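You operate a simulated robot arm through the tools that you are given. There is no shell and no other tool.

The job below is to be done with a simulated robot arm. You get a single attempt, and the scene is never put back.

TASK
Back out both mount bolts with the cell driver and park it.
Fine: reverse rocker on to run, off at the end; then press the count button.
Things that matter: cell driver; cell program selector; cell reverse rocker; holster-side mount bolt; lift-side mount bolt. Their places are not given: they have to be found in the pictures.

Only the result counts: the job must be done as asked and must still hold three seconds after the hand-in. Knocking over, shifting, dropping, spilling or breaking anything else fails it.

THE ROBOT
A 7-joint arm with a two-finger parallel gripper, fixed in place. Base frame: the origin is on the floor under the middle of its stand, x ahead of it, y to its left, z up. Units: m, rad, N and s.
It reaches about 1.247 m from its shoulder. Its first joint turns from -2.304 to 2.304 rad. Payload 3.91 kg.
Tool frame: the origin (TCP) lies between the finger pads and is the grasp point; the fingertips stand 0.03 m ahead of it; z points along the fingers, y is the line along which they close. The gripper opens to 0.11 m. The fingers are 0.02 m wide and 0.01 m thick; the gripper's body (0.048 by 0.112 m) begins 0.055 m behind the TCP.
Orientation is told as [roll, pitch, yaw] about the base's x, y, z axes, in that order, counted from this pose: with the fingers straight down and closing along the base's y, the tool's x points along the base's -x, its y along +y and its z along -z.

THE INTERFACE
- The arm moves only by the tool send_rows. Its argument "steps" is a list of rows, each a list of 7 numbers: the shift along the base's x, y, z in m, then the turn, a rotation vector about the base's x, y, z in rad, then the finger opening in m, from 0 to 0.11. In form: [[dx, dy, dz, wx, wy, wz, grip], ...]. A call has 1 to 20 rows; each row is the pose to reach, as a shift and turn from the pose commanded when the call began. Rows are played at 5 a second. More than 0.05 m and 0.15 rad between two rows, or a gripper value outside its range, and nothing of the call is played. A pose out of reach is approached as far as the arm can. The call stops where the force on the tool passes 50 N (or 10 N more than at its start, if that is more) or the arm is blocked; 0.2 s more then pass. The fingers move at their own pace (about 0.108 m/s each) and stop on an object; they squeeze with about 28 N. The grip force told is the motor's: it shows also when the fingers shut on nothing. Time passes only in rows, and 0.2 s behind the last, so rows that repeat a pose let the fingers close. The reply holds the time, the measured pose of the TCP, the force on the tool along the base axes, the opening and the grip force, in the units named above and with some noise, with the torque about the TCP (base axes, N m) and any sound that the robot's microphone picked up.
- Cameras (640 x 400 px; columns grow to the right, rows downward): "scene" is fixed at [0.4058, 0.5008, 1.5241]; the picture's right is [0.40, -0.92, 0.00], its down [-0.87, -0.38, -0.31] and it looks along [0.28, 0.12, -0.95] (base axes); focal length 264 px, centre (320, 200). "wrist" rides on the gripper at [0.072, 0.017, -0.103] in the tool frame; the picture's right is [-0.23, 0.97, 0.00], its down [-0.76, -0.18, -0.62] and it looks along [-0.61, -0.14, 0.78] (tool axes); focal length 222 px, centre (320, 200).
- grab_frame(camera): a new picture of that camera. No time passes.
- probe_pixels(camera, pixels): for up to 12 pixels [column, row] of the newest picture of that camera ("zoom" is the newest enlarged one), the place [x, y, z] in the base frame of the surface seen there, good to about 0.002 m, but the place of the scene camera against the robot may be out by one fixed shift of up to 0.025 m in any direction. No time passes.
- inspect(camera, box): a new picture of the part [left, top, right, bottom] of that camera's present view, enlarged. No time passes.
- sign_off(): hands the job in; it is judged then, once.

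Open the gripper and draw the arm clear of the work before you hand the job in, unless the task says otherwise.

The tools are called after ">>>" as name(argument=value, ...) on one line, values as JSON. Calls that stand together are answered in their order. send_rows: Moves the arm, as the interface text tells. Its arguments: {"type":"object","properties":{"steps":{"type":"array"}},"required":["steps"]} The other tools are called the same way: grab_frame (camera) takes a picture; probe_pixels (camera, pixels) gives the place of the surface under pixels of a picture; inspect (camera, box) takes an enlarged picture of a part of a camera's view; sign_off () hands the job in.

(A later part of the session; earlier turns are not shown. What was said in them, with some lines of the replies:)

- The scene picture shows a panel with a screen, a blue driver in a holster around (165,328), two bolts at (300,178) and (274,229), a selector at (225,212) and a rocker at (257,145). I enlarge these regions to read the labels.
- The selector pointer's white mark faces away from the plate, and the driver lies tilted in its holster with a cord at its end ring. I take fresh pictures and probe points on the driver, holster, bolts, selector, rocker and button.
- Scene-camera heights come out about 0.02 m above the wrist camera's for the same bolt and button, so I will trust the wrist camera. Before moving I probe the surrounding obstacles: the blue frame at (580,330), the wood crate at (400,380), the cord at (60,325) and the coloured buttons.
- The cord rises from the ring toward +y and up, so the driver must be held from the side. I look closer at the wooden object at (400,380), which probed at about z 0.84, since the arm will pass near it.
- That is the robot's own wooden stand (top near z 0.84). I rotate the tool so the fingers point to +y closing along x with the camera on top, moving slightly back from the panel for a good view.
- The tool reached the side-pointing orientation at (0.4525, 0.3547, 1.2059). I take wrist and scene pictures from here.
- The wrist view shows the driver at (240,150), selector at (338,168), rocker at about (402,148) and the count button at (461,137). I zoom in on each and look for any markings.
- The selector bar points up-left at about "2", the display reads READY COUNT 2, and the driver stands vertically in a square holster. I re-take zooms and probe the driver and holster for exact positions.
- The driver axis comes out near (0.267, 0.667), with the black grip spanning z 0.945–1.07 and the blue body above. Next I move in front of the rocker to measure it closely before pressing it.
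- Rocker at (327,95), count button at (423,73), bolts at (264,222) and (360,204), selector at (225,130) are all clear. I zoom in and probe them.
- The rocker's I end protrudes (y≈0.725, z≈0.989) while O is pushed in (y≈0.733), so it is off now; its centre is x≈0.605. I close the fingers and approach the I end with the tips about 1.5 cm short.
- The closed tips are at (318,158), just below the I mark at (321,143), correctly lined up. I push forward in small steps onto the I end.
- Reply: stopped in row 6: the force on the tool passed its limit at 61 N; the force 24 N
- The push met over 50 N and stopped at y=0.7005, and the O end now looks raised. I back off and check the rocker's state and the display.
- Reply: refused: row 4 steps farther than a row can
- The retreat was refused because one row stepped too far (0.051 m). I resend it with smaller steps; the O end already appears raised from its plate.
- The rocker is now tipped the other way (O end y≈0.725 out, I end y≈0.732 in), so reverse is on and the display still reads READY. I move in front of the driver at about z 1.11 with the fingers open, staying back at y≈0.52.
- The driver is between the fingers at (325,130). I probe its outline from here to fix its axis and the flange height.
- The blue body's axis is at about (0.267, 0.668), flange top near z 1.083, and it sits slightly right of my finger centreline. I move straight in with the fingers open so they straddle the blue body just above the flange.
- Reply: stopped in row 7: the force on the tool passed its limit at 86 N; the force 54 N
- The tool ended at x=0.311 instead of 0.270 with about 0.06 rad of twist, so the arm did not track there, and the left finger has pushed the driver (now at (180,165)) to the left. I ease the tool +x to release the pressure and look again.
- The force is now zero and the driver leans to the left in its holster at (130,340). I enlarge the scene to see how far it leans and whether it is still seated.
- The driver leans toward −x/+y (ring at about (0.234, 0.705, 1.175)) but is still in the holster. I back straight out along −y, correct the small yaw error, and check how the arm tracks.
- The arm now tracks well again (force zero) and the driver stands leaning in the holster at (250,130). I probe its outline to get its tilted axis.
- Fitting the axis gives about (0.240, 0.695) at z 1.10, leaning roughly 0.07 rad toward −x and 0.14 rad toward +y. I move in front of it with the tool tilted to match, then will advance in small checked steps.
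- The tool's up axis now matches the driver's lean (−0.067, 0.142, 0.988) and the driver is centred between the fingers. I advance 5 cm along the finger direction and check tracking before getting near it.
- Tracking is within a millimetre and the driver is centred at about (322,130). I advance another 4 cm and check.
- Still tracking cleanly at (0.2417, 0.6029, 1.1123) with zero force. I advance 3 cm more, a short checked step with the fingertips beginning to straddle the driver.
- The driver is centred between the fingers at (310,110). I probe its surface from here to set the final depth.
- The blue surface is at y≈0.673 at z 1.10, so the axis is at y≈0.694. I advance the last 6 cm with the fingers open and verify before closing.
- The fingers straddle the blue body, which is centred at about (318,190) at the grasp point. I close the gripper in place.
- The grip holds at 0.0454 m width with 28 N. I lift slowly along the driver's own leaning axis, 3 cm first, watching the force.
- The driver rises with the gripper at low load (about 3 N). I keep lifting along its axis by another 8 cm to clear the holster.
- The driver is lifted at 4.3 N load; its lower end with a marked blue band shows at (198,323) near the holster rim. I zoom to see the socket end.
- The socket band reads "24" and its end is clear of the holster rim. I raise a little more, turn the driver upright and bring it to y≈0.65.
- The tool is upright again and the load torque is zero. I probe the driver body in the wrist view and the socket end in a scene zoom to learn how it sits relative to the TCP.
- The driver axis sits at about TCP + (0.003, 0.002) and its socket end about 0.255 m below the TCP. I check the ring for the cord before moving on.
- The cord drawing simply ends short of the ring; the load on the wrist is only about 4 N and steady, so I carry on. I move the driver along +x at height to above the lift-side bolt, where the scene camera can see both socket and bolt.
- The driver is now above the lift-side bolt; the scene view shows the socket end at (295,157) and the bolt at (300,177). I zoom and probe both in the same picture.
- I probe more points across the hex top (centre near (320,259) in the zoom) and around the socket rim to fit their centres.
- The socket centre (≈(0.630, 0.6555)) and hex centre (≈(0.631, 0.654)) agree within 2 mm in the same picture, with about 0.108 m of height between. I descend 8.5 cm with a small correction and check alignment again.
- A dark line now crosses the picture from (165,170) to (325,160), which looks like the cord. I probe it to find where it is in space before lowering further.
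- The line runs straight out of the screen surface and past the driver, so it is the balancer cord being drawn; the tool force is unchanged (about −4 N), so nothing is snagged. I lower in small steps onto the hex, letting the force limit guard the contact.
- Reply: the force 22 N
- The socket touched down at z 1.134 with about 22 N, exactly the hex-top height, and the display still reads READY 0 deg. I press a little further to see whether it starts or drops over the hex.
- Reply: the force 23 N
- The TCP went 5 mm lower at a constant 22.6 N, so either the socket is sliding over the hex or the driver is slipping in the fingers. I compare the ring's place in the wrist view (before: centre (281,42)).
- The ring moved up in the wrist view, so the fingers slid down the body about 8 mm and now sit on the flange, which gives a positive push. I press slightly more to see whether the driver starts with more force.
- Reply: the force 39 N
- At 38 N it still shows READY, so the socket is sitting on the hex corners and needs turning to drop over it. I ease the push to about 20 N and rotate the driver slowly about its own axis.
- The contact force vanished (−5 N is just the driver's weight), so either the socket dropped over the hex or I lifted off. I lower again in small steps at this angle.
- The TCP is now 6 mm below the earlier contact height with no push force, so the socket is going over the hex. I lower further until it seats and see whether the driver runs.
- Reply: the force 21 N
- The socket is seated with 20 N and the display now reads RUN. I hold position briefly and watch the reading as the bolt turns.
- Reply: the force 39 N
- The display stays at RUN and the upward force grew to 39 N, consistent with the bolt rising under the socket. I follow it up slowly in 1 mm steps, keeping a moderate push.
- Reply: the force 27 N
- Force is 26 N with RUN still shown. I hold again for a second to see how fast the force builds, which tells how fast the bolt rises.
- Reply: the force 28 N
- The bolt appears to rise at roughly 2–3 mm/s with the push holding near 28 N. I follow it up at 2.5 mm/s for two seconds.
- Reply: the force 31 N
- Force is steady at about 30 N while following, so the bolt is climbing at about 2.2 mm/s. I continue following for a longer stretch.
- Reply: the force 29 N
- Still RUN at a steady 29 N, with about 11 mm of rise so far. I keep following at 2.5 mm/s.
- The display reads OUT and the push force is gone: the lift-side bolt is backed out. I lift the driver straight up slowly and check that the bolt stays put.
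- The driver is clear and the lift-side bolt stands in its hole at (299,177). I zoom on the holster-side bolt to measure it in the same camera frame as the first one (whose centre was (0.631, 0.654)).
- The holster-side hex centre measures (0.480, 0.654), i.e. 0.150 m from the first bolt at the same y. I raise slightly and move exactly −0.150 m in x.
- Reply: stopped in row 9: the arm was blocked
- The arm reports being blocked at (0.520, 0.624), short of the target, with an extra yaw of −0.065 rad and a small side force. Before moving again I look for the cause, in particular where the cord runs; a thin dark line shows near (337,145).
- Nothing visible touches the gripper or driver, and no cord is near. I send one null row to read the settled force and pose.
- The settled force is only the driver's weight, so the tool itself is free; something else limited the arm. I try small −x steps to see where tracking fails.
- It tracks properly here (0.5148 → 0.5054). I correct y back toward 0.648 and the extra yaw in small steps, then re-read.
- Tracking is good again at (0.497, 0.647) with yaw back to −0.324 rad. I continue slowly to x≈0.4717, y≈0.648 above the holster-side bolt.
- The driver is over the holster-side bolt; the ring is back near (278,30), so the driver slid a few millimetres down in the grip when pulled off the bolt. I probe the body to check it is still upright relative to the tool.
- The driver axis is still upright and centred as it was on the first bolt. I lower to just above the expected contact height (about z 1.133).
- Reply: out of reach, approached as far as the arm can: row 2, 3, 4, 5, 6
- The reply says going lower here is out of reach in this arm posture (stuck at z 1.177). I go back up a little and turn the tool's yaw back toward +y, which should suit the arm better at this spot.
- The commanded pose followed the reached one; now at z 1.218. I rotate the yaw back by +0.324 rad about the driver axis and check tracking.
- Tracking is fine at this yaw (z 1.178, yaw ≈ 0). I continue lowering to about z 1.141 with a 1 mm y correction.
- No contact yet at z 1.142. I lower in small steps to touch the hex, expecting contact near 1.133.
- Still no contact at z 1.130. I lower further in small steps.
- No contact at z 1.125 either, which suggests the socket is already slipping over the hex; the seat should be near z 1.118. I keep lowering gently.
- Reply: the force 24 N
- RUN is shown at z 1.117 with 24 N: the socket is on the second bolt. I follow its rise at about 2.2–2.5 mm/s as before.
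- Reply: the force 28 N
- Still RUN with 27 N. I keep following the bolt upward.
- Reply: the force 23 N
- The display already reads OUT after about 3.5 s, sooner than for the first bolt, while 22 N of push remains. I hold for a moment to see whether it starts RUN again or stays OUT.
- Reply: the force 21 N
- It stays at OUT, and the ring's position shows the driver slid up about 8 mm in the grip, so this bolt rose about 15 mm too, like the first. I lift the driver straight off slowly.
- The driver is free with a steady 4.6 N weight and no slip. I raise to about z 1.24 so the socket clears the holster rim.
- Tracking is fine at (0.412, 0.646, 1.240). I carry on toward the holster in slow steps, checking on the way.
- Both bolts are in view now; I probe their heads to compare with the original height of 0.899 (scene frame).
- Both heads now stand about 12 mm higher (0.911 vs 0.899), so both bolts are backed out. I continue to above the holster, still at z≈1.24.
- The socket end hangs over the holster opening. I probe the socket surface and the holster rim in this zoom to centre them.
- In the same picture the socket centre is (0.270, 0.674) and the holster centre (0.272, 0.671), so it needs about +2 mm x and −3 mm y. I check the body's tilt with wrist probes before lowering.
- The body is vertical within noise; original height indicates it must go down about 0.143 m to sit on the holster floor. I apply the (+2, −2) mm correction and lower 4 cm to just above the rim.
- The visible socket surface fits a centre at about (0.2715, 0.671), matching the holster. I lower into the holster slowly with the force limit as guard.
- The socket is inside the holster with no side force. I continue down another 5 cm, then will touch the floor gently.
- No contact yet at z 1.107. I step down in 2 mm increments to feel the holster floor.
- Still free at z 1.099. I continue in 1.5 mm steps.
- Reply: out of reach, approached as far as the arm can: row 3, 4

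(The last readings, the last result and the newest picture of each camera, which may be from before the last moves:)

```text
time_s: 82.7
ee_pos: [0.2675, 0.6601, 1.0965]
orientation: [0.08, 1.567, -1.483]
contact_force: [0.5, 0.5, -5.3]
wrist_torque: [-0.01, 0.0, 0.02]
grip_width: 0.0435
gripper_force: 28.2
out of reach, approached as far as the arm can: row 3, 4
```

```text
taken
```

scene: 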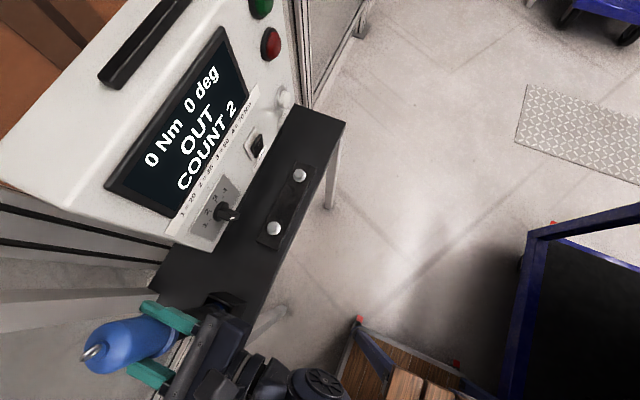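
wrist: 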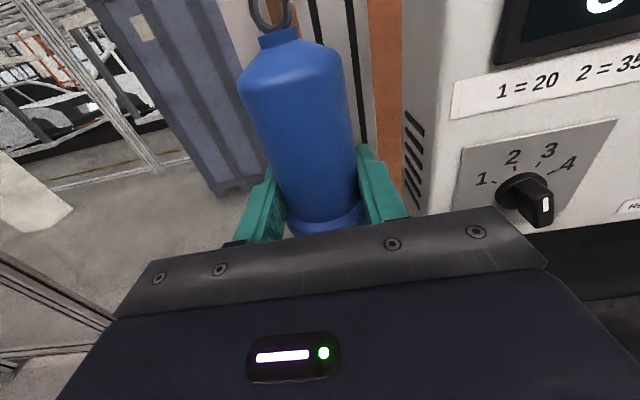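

The arm reached its limit at z 1.0965 while still carrying the weight. I probe the nub and flange heights to see how far the driver is above its original seat (nub 1.167, flange top 1.083).

>>> probe_pixels(camera="wrist", pixels=[[296, 36], [262, 42], [278, 42], [327, 218], [327, 222], [327, 212], [302, 100], [315, 160], [287, 12], [254, 12], [320, 185]])

>>> inspect(camera="scene", box=[60, 270, 260, 400])

```text
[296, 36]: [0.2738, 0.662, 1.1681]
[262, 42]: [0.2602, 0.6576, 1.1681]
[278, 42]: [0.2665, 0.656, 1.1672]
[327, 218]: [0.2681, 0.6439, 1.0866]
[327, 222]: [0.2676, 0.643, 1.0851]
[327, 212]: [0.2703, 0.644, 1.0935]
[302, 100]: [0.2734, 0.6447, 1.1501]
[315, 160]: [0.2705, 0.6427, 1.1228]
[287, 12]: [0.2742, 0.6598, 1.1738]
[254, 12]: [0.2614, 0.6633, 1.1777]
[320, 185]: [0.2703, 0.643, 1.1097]
```

```text
3.08 times, centred on (160, 335) of scene
```

zoom: 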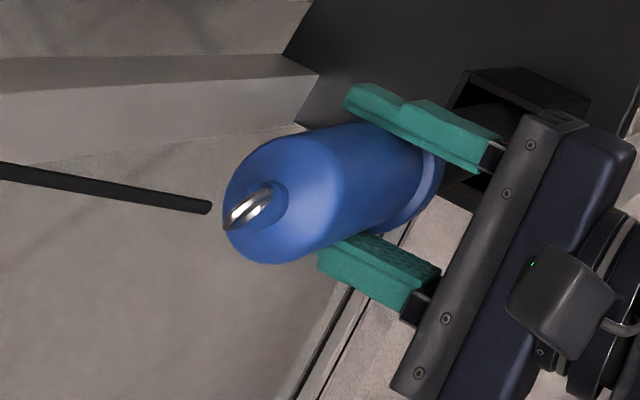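

The nub is at 1.168 versus 1.167 originally, so the driver is within about 1 mm of its seat and upright. I open the fingers to release it.

>>> send_rows(steps=[[0, 0, 0, 0, 0, 0, 0.05], [0, 0, 0, 0, 0, 0, 0.06], [0, 0, 0, 0, 0, 0, 0.08], [0, 0, 0, 0, 0, 0, 0.1], [0, 0, 0, 0, 0, 0, 0.1]])

>>> grab_frame(camera="wrist")

>>> grab_frame(camera="scene")

```text
time_s: 83.8
ee_pos: [0.2683, 0.6595, 1.0977]
orientation: [0.095, 1.567, -1.468]
contact_force: [-0.6, 0.4, 0.7]
wrist_torque: [-0.01, 0.04, 0.01]
grip_width: 0.0999
gripper_force: 0.2
```

```text
taken
```

wrist: 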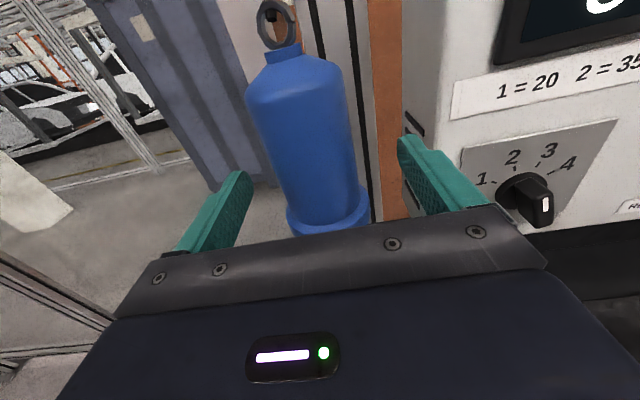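

```text
taken
```

scene: 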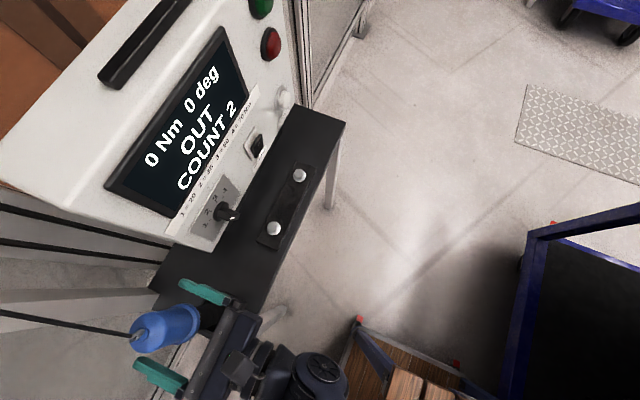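

The driver settled and the cord again meets its ring. I probe its final height and tilt before backing out.

>>> probe_pixels(camera="wrist", pixels=[[300, 48], [268, 58], [284, 56], [300, 90], [312, 130], [320, 160], [326, 190], [330, 215], [275, 5], [296, 22], [258, 25], [334, 228]])

>>> inspect(camera="scene", box=[100, 260, 260, 380])

```text
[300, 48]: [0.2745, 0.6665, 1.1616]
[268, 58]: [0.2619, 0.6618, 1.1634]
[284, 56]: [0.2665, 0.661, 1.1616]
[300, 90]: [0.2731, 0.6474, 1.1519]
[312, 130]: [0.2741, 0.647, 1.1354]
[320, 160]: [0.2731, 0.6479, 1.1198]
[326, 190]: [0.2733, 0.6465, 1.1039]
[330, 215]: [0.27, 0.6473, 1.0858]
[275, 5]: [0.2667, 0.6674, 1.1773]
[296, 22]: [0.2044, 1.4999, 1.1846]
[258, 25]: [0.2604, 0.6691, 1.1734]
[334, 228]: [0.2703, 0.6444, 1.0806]
```

```text
3.33 times, centred on (180, 320) of scene
```

zoom: 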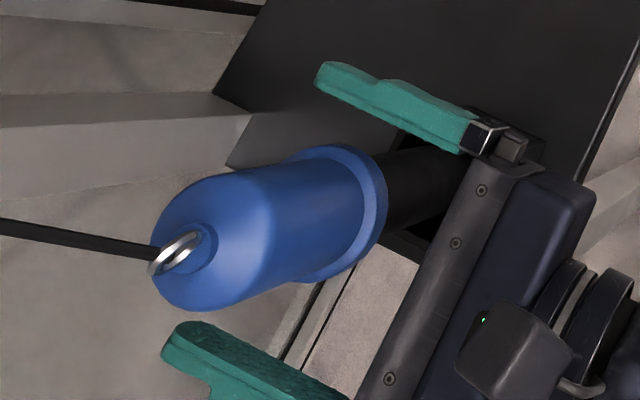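

The driver stands vertical at about (0.269, 0.669), the same height as at the start (ring 1.177). I back straight out along −y in small steps with the fingers open.

>>> send_rows(steps=[[0.0, -0.008, 0.0, 0, 0, 0, 0.105], [0.0, -0.018, 0.0, 0, 0, 0, 0.11], [0.0, -0.028, 0.0, 0, 0, 0, 0.11], [0.0, -0.038, 0.0, 0, 0, 0, 0.11], [0.0, -0.05, 0.0, 0, 0, 0, 0.11], [0.0, -0.05, 0.0, 0, 0, 0, 0.11]])

>>> grab_frame(camera="wrist")

```text
time_s: 85.2
ee_pos: [0.2673, 0.6103, 1.0986]
orientation: [-0.174, 1.57, -1.748]
contact_force: [-0.1, 0.4, 0.2]
wrist_torque: [-0.01, 0.0, -0.02]
grip_width: 0.1099
gripper_force: 0.0
```

```text
taken
```

wrist: 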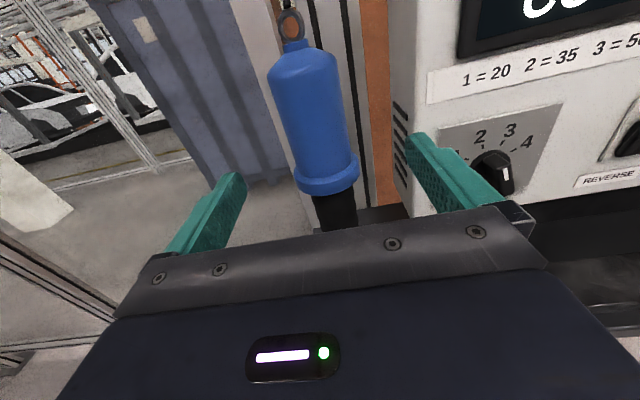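

The retreat is clean and the driver stands undisturbed. I continue back to y≈0.50.

>>> send_rows(steps=[[0.0, -0.015, 0.0, 0, 0, 0, 0.11], [0.0, -0.03, 0.0, 0, 0, 0, 0.11], [0.0, -0.05, 0.0, 0, 0, 0, 0.11], [0.0, -0.07, 0.0, 0, 0, 0, 0.11], [0.0, -0.09, 0.0, 0, 0, 0, 0.11], [0.0, -0.11, 0.0, 0, 0, 0, 0.11], [0.0, -0.11, 0.0, 0, 0, 0, 0.11]])

>>> grab_frame(camera="scene")

```text
time_s: 86.8
ee_pos: [0.2683, 0.5016, 1.0999]
orientation: [0.033, 1.569, -1.539]
contact_force: [-0.4, 1.1, -0.8]
wrist_torque: [0.01, -0.04, -0.04]
grip_width: 0.11
gripper_force: 0.1
```

```text
taken
```

scene: 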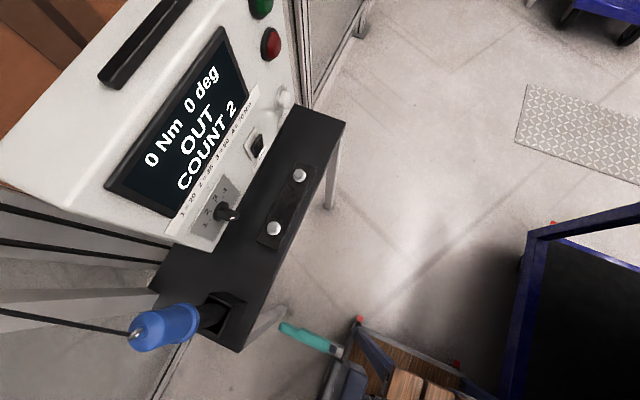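

The driver is parked and the gripper is clear. Next I close the fingers and move along x in front of the rocker to switch reverse off (pressing its O end, z≈1.022).

>>> send_rows(steps=[[0.022, 0.0, -0.003, 0, 0, 0, 0.11], [0.044, 0.0, -0.006, 0, 0, 0, 0.1], [0.066, 0.0, -0.01, 0, 0, 0, 0.08], [0.088, 0.0, -0.015, 0, 0, 0, 0.05], [0.11, 0.0, -0.02, 0, 0, 0, 0.0], [0.132, 0.0, -0.025, 0, 0, 0, 0.0], [0.154, 0.0, -0.03, 0, 0, 0, 0.0], [0.176, 0.0, -0.036, 0, 0, 0, 0.0], [0.198, 0.0, -0.042, 0, 0, 0, 0.0], [0.22, 0.0, -0.048, 0, 0, 0, 0.0], [0.242, 0.0, -0.054, 0, 0, 0, 0.0], [0.264, 0.0, -0.06, 0, 0, 0, 0.0], [0.286, 0.0, -0.066, 0, 0, 0, 0.0], [0.308, 0.0, -0.072, 0, 0, 0, 0.0], [0.325, 0.0, -0.076, 0, 0, 0, 0.0], [0.338, 0.0, -0.077, 0, 0, 0, 0.0], [0.338, 0.0, -0.077, 0, 0, 0, 0.0]])

>>> grab_frame(camera="wrist")

```text
time_s: 90.5
ee_pos: [0.6043, 0.4982, 1.0225]
orientation: [-0.112, 1.57, -1.686]
contact_force: [-0.1, -0.2, 0.1]
wrist_torque: [0.01, -0.03, 0.05]
grip_width: 0.0001
gripper_force: 27.3
```

```text
taken
```

wrist: 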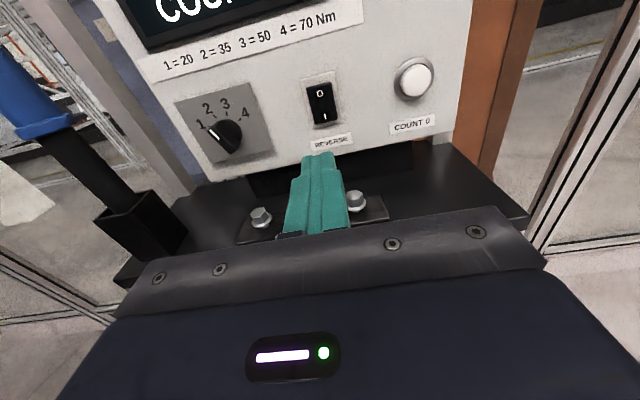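

The rocker is ahead at (322,105) and both bolts stand raised at (261,215) and (356,200). I advance at z 1.022 to about 2 cm before the rocker's O end.

>>> send_rows(steps=[[0.0, 0.03, 0.0, 0, 0, 0, 0.0], [0.001, 0.06, 0.0, 0, 0, 0, 0.0], [0.001, 0.09, 0.0, 0, 0, 0, 0.0], [0.001, 0.12, 0.0, 0, 0, 0, 0.0], [0.001, 0.15, 0.0, 0, 0, 0, 0.0], [0.001, 0.172, 0.0, 0, 0, 0, 0.0], [0.001, 0.172, 0.0, 0, 0, 0, 0.0]])

>>> grab_frame(camera="wrist")

>>> inspect(camera="scene", box=[220, 90, 320, 190])

```text
time_s: 92.0
ee_pos: [0.6053, 0.6715, 1.0222]
orientation: [0.031, 1.569, -1.545]
contact_force: [0.0, 0.2, 0.0]
wrist_torque: [-0.02, -0.05, -0.02]
grip_width: 0.0
gripper_force: 27.5
```

```text
taken
```

wrist: 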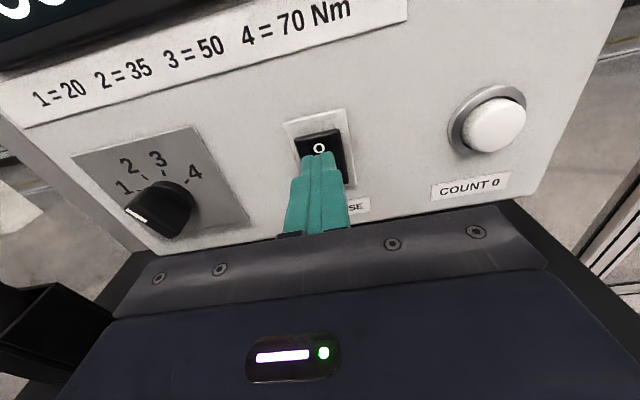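

```text
4.00 times, centred on (270, 140) of scene
```

zoom: 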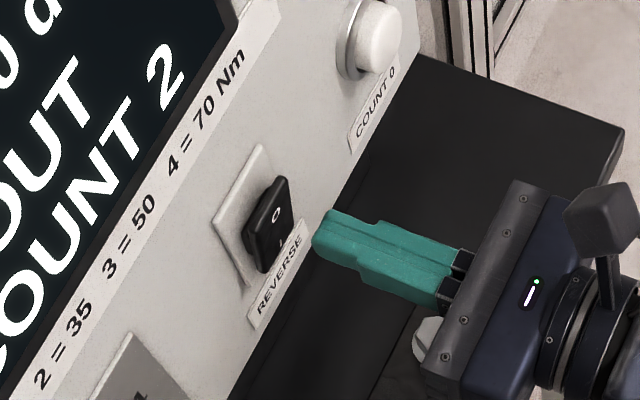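

The tips point at the O mark (319,148). I push in small steps until it clicks over or the force limit stops it.

>>> send_rows(steps=[[0.0, 0.01, 0.001, 0, 0, 0, 0.0], [0.0, 0.017, 0.001, 0, 0, 0, 0.0], [0.0, 0.021, 0.001, 0, 0, 0, 0.0], [0.0, 0.025, 0.001, 0, 0, 0, 0.0], [0.0, 0.029, 0.001, 0, 0, 0, 0.0], [0.0, 0.032, 0.001, 0, 0, 0, 0.0]])

>>> send_rows(steps=[[0, -0.02, 0, 0, 0, 0, 0.0], [0, -0.06, 0.0, 0, 0, 0, 0.0], [0, -0.1, 0.0, 0, 0, 0, 0.0], [0, -0.14, 0.0, 0, 0, 0, 0.0], [0, -0.18, 0.0, 0, 0, 0, 0.0], [0, -0.18, 0.0, 0, 0, 0, 0.0]])

>>> grab_frame(camera="wrist")

>>> inspect(camera="wrist", box=[270, 60, 460, 160])

>>> grab_frame(camera="scene")

```text
time_s: 93.5
ee_pos: [0.6059, 0.7, 1.0235]
orientation: [0.714, 1.571, -0.859]
contact_force: [-11.5, -30.8, 9.5]
wrist_torque: [-0.01, 0.27, 0.36]
grip_width: 0.0
gripper_force: 27.9
stopped in row 6: the force on the tool passed its limit at 57 N (the readings are from after the stop); the commanded pose is now the measured one
```

```text
time_s: 94.9
ee_pos: [0.6062, 0.5189, 1.0219]
orientation: [-0.118, 1.57, -1.691]
contact_force: [-0.5, -0.1, 0.7]
wrist_torque: [0.02, -0.01, 0.01]
grip_width: 0.0001
gripper_force: 27.8
```

```text
taken
```

wrist: 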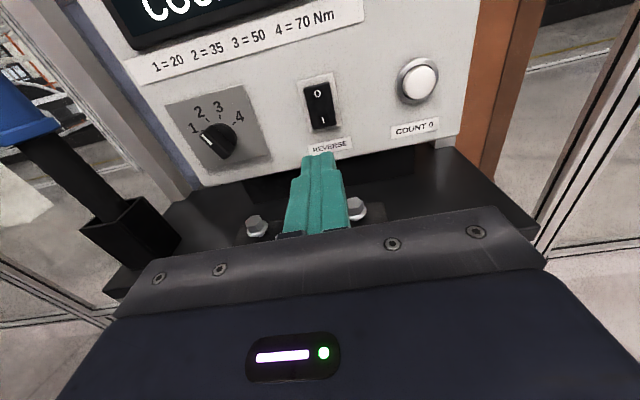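

```text
3.37 times, centred on (365, 110) of wrist
```

zoom: 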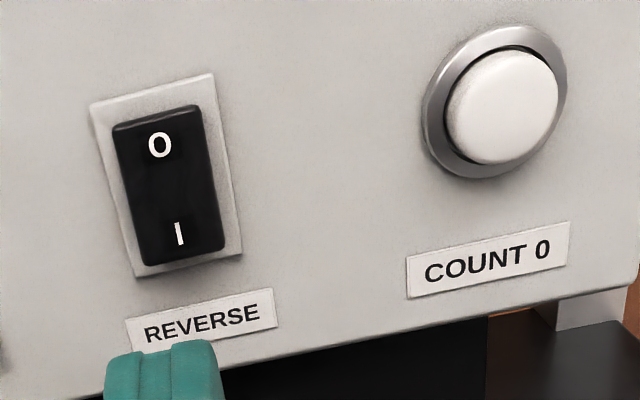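

```text
taken
```

scene: 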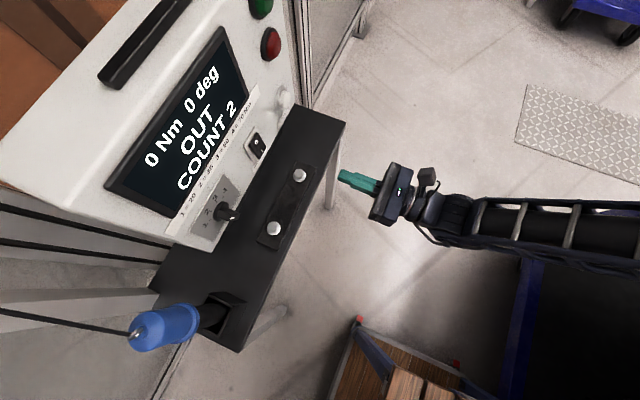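

I check the rocker's tilt by probing down its face and the count button's face for the next press.

>>> probe_pixels(camera="zoom", pixels=[[150, 125], [160, 150], [168, 180], [175, 210], [180, 235], [185, 255], [500, 105], [480, 120], [525, 95], [500, 80], [505, 140], [545, 130]])

```text
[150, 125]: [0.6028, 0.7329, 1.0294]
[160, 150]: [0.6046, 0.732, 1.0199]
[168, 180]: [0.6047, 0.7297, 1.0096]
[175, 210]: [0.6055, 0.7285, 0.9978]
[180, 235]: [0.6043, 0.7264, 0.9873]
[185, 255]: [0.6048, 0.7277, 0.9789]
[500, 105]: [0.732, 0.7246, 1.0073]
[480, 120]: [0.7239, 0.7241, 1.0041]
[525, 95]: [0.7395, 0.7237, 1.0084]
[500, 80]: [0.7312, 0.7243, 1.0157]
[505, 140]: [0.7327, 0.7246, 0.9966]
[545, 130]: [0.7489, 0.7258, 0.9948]
```

The rocker is off again (O end y≈0.733 in, I end y≈0.726 out). The count button's face centre is (0.732, 0.7245, 1.006), so I move in front of it and approach to about 2 cm.

>>> send_rows(steps=[[0.025, 0.0, -0.004, 0, 0, 0, 0.0], [0.05, 0.0, -0.008, 0, 0, 0, 0.0], [0.075, 0.0, -0.012, 0, 0, 0, 0.0], [0.1, 0.0, -0.016, 0, 0, 0, 0.0], [0.126, 0.0, -0.0165, 0, 0, 0, 0.0], [0.126, 0.03, -0.0165, 0, 0, 0, 0.0], [0.126, 0.06, -0.0165, 0, 0, 0, 0.0], [0.126, 0.09, -0.0165, 0, 0, 0, 0.0], [0.126, 0.12, -0.0165, 0, 0, 0, 0.0], [0.126, 0.15, -0.0165, 0, 0, 0, 0.0], [0.126, 0.15, -0.0165, 0, 0, 0, 0.0]])

>>> grab_frame(camera="wrist")

```text
time_s: 97.3
ee_pos: [0.7328, 0.6698, 1.0041]
orientation: [-0.154, 1.569, -1.728]
contact_force: [0.8, 0.5, -0.4]
wrist_torque: [-0.05, 0.02, 0.01]
grip_width: 0.0
gripper_force: 28.0
```

```text
taken
```

wrist: 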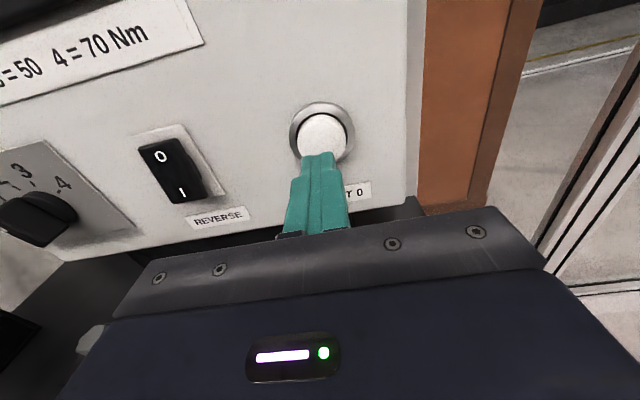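

The tips are lined up with the button at (321,137). I press in small steps, then look at the display.

>>> send_rows(steps=[[0.0, 0.012, 0.001, 0, 0, 0, 0.0], [0.0, 0.02, 0.001, 0, 0, 0, 0.0], [0.0, 0.024, 0.001, 0, 0, 0, 0.0], [0.0, 0.027, 0.001, 0, 0, 0, 0.0], [0.0, 0.03, 0.001, 0, 0, 0, 0.0], [0.0, 0.032, 0.001, 0, 0, 0, 0.0]])

>>> grab_frame(camera="scene")

```text
time_s: 98.7
ee_pos: [0.7334, 0.7031, 1.0051]
orientation: [-0.056, 1.568, -1.63]
contact_force: [-12.0, -40.1, -4.1]
wrist_torque: [-0.06, -0.13, 0.37]
grip_width: 0.0
gripper_force: 28.0
heard: click
```

```text
taken
```

scene: 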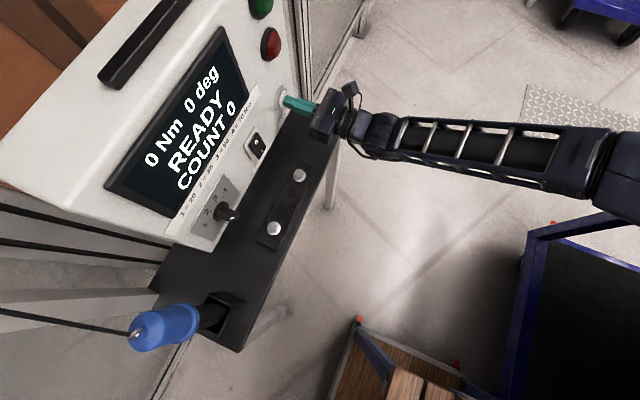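

A click was heard and the display reads READY COUNT 0. I back off from the button, open the gripper and draw the arm clear.

>>> send_rows(steps=[[0, -0.02, 0, 0, 0, 0, 0.0], [0, -0.05, 0.0, 0, 0, 0, 0.0], [0, -0.08, 0.005, 0, 0, 0, 0.0], [0, -0.11, 0.01, 0, 0, 0, 0.0], [0, -0.14, 0.02, 0, 0, 0, 0.02], [0, -0.17, 0.03, 0, 0, 0, 0.05], [0, -0.2, 0.045, 0, 0, 0, 0.08], [0, -0.23, 0.06, 0, 0, 0, 0.1], [0, -0.26, 0.08, 0, 0, 0, 0.1], [0, -0.26, 0.08, 0, 0, 0, 0.1]])

>>> grab_frame(camera="scene")

>>> grab_frame(camera="wrist")

>>> inspect(camera="scene", box=[100, 260, 260, 360])

```text
time_s: 100.9
ee_pos: [0.7329, 0.4433, 1.0844]
orientation: [-0.325, 1.568, -1.898]
contact_force: [0.3, -0.6, 0.4]
wrist_torque: [-0.01, -0.01, -0.01]
grip_width: 0.0997
gripper_force: 0.1
```

```text
taken
```

scene: 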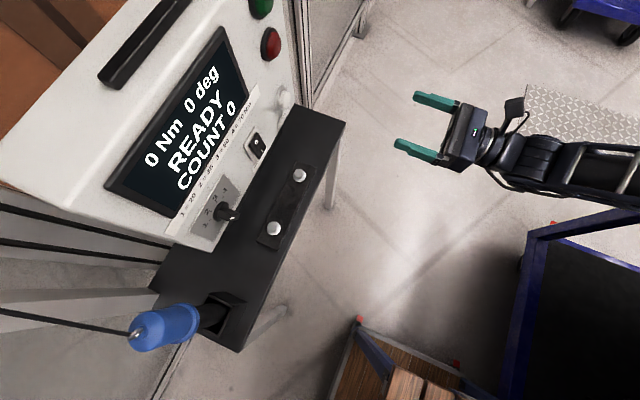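

```text
taken
```

wrist: 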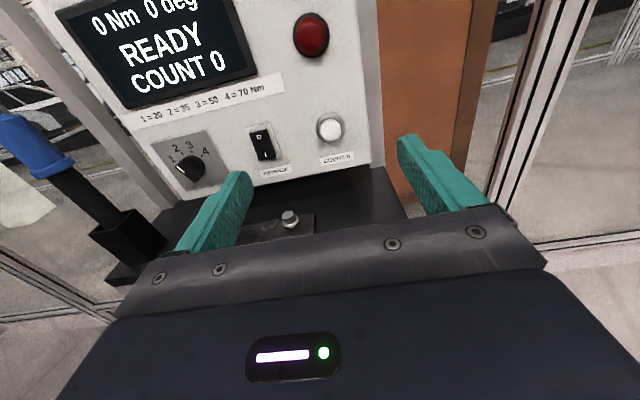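

```text
4.00 times, centred on (180, 310) of scene
```

zoom: 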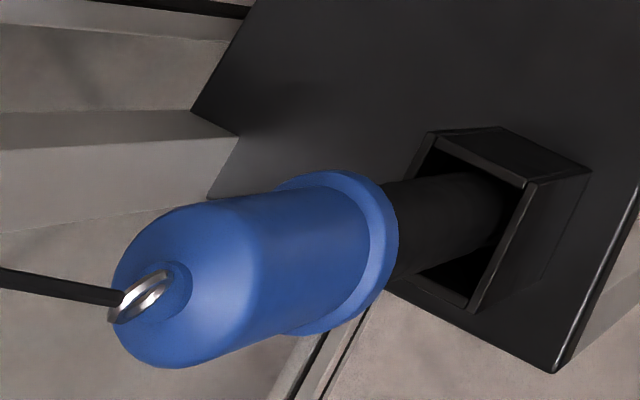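

The driver stands in its holster as at the start and the display reads READY COUNT 0. I do one last check of the bolt heads, rocker and selector before handing in.

>>> inspect(camera="scene", box=[190, 120, 330, 260])

>>> probe_pixels(camera="scene", pixels=[[299, 174], [274, 227], [257, 141], [261, 152], [230, 211]])

```text
2.86 times, centred on (260, 190) of scene
```

zoom: 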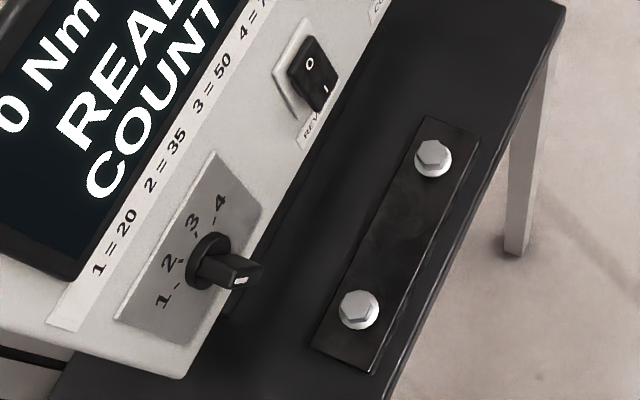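

```text
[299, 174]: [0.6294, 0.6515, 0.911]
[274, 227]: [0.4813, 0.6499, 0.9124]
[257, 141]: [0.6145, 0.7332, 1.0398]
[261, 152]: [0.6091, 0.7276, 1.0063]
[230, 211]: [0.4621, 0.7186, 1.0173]
```

Both bolt heads stand at about 0.911–0.912 (12 mm out), the rocker is off, the selector is unchanged, the driver is parked and the count reads 0 with the arm clear and open. I hand the job in.

>>> sign_off()

```text
The job is handed in.
```

I backed out both mount bolts, parked the driver, switched reverse off and pressed the count button, then handed the job in. I haven't seen the judging result.

- **Bolts:** the display read OUT after each one. Both heads now stand about 12 mm higher than at the start and are still in their holes.
- **Driver:** it stands upright in its holster at about the same position and height as at the start, with the cord at its ring.
- **Panel:** the reverse rocker is off again. Pressing the count button gave a click, and the display reads READY COUNT 0. I did not touch the program selector, which still points at 2.
- **Arm:** the gripper is open and drawn clear of the work.

**Driver knocked in the holster:** on my first approach the arm drifted off course. A finger pushed the driver with up to 86 N, leaving it leaning in the holster. I regrasped it at that angle and straightened it before use, and saw no damage.

**Arm blocked with the driver in hand:** the arm was also blocked once while moving between the bolts. The driver slid a few millimetres in the grip, but nothing was dropped.
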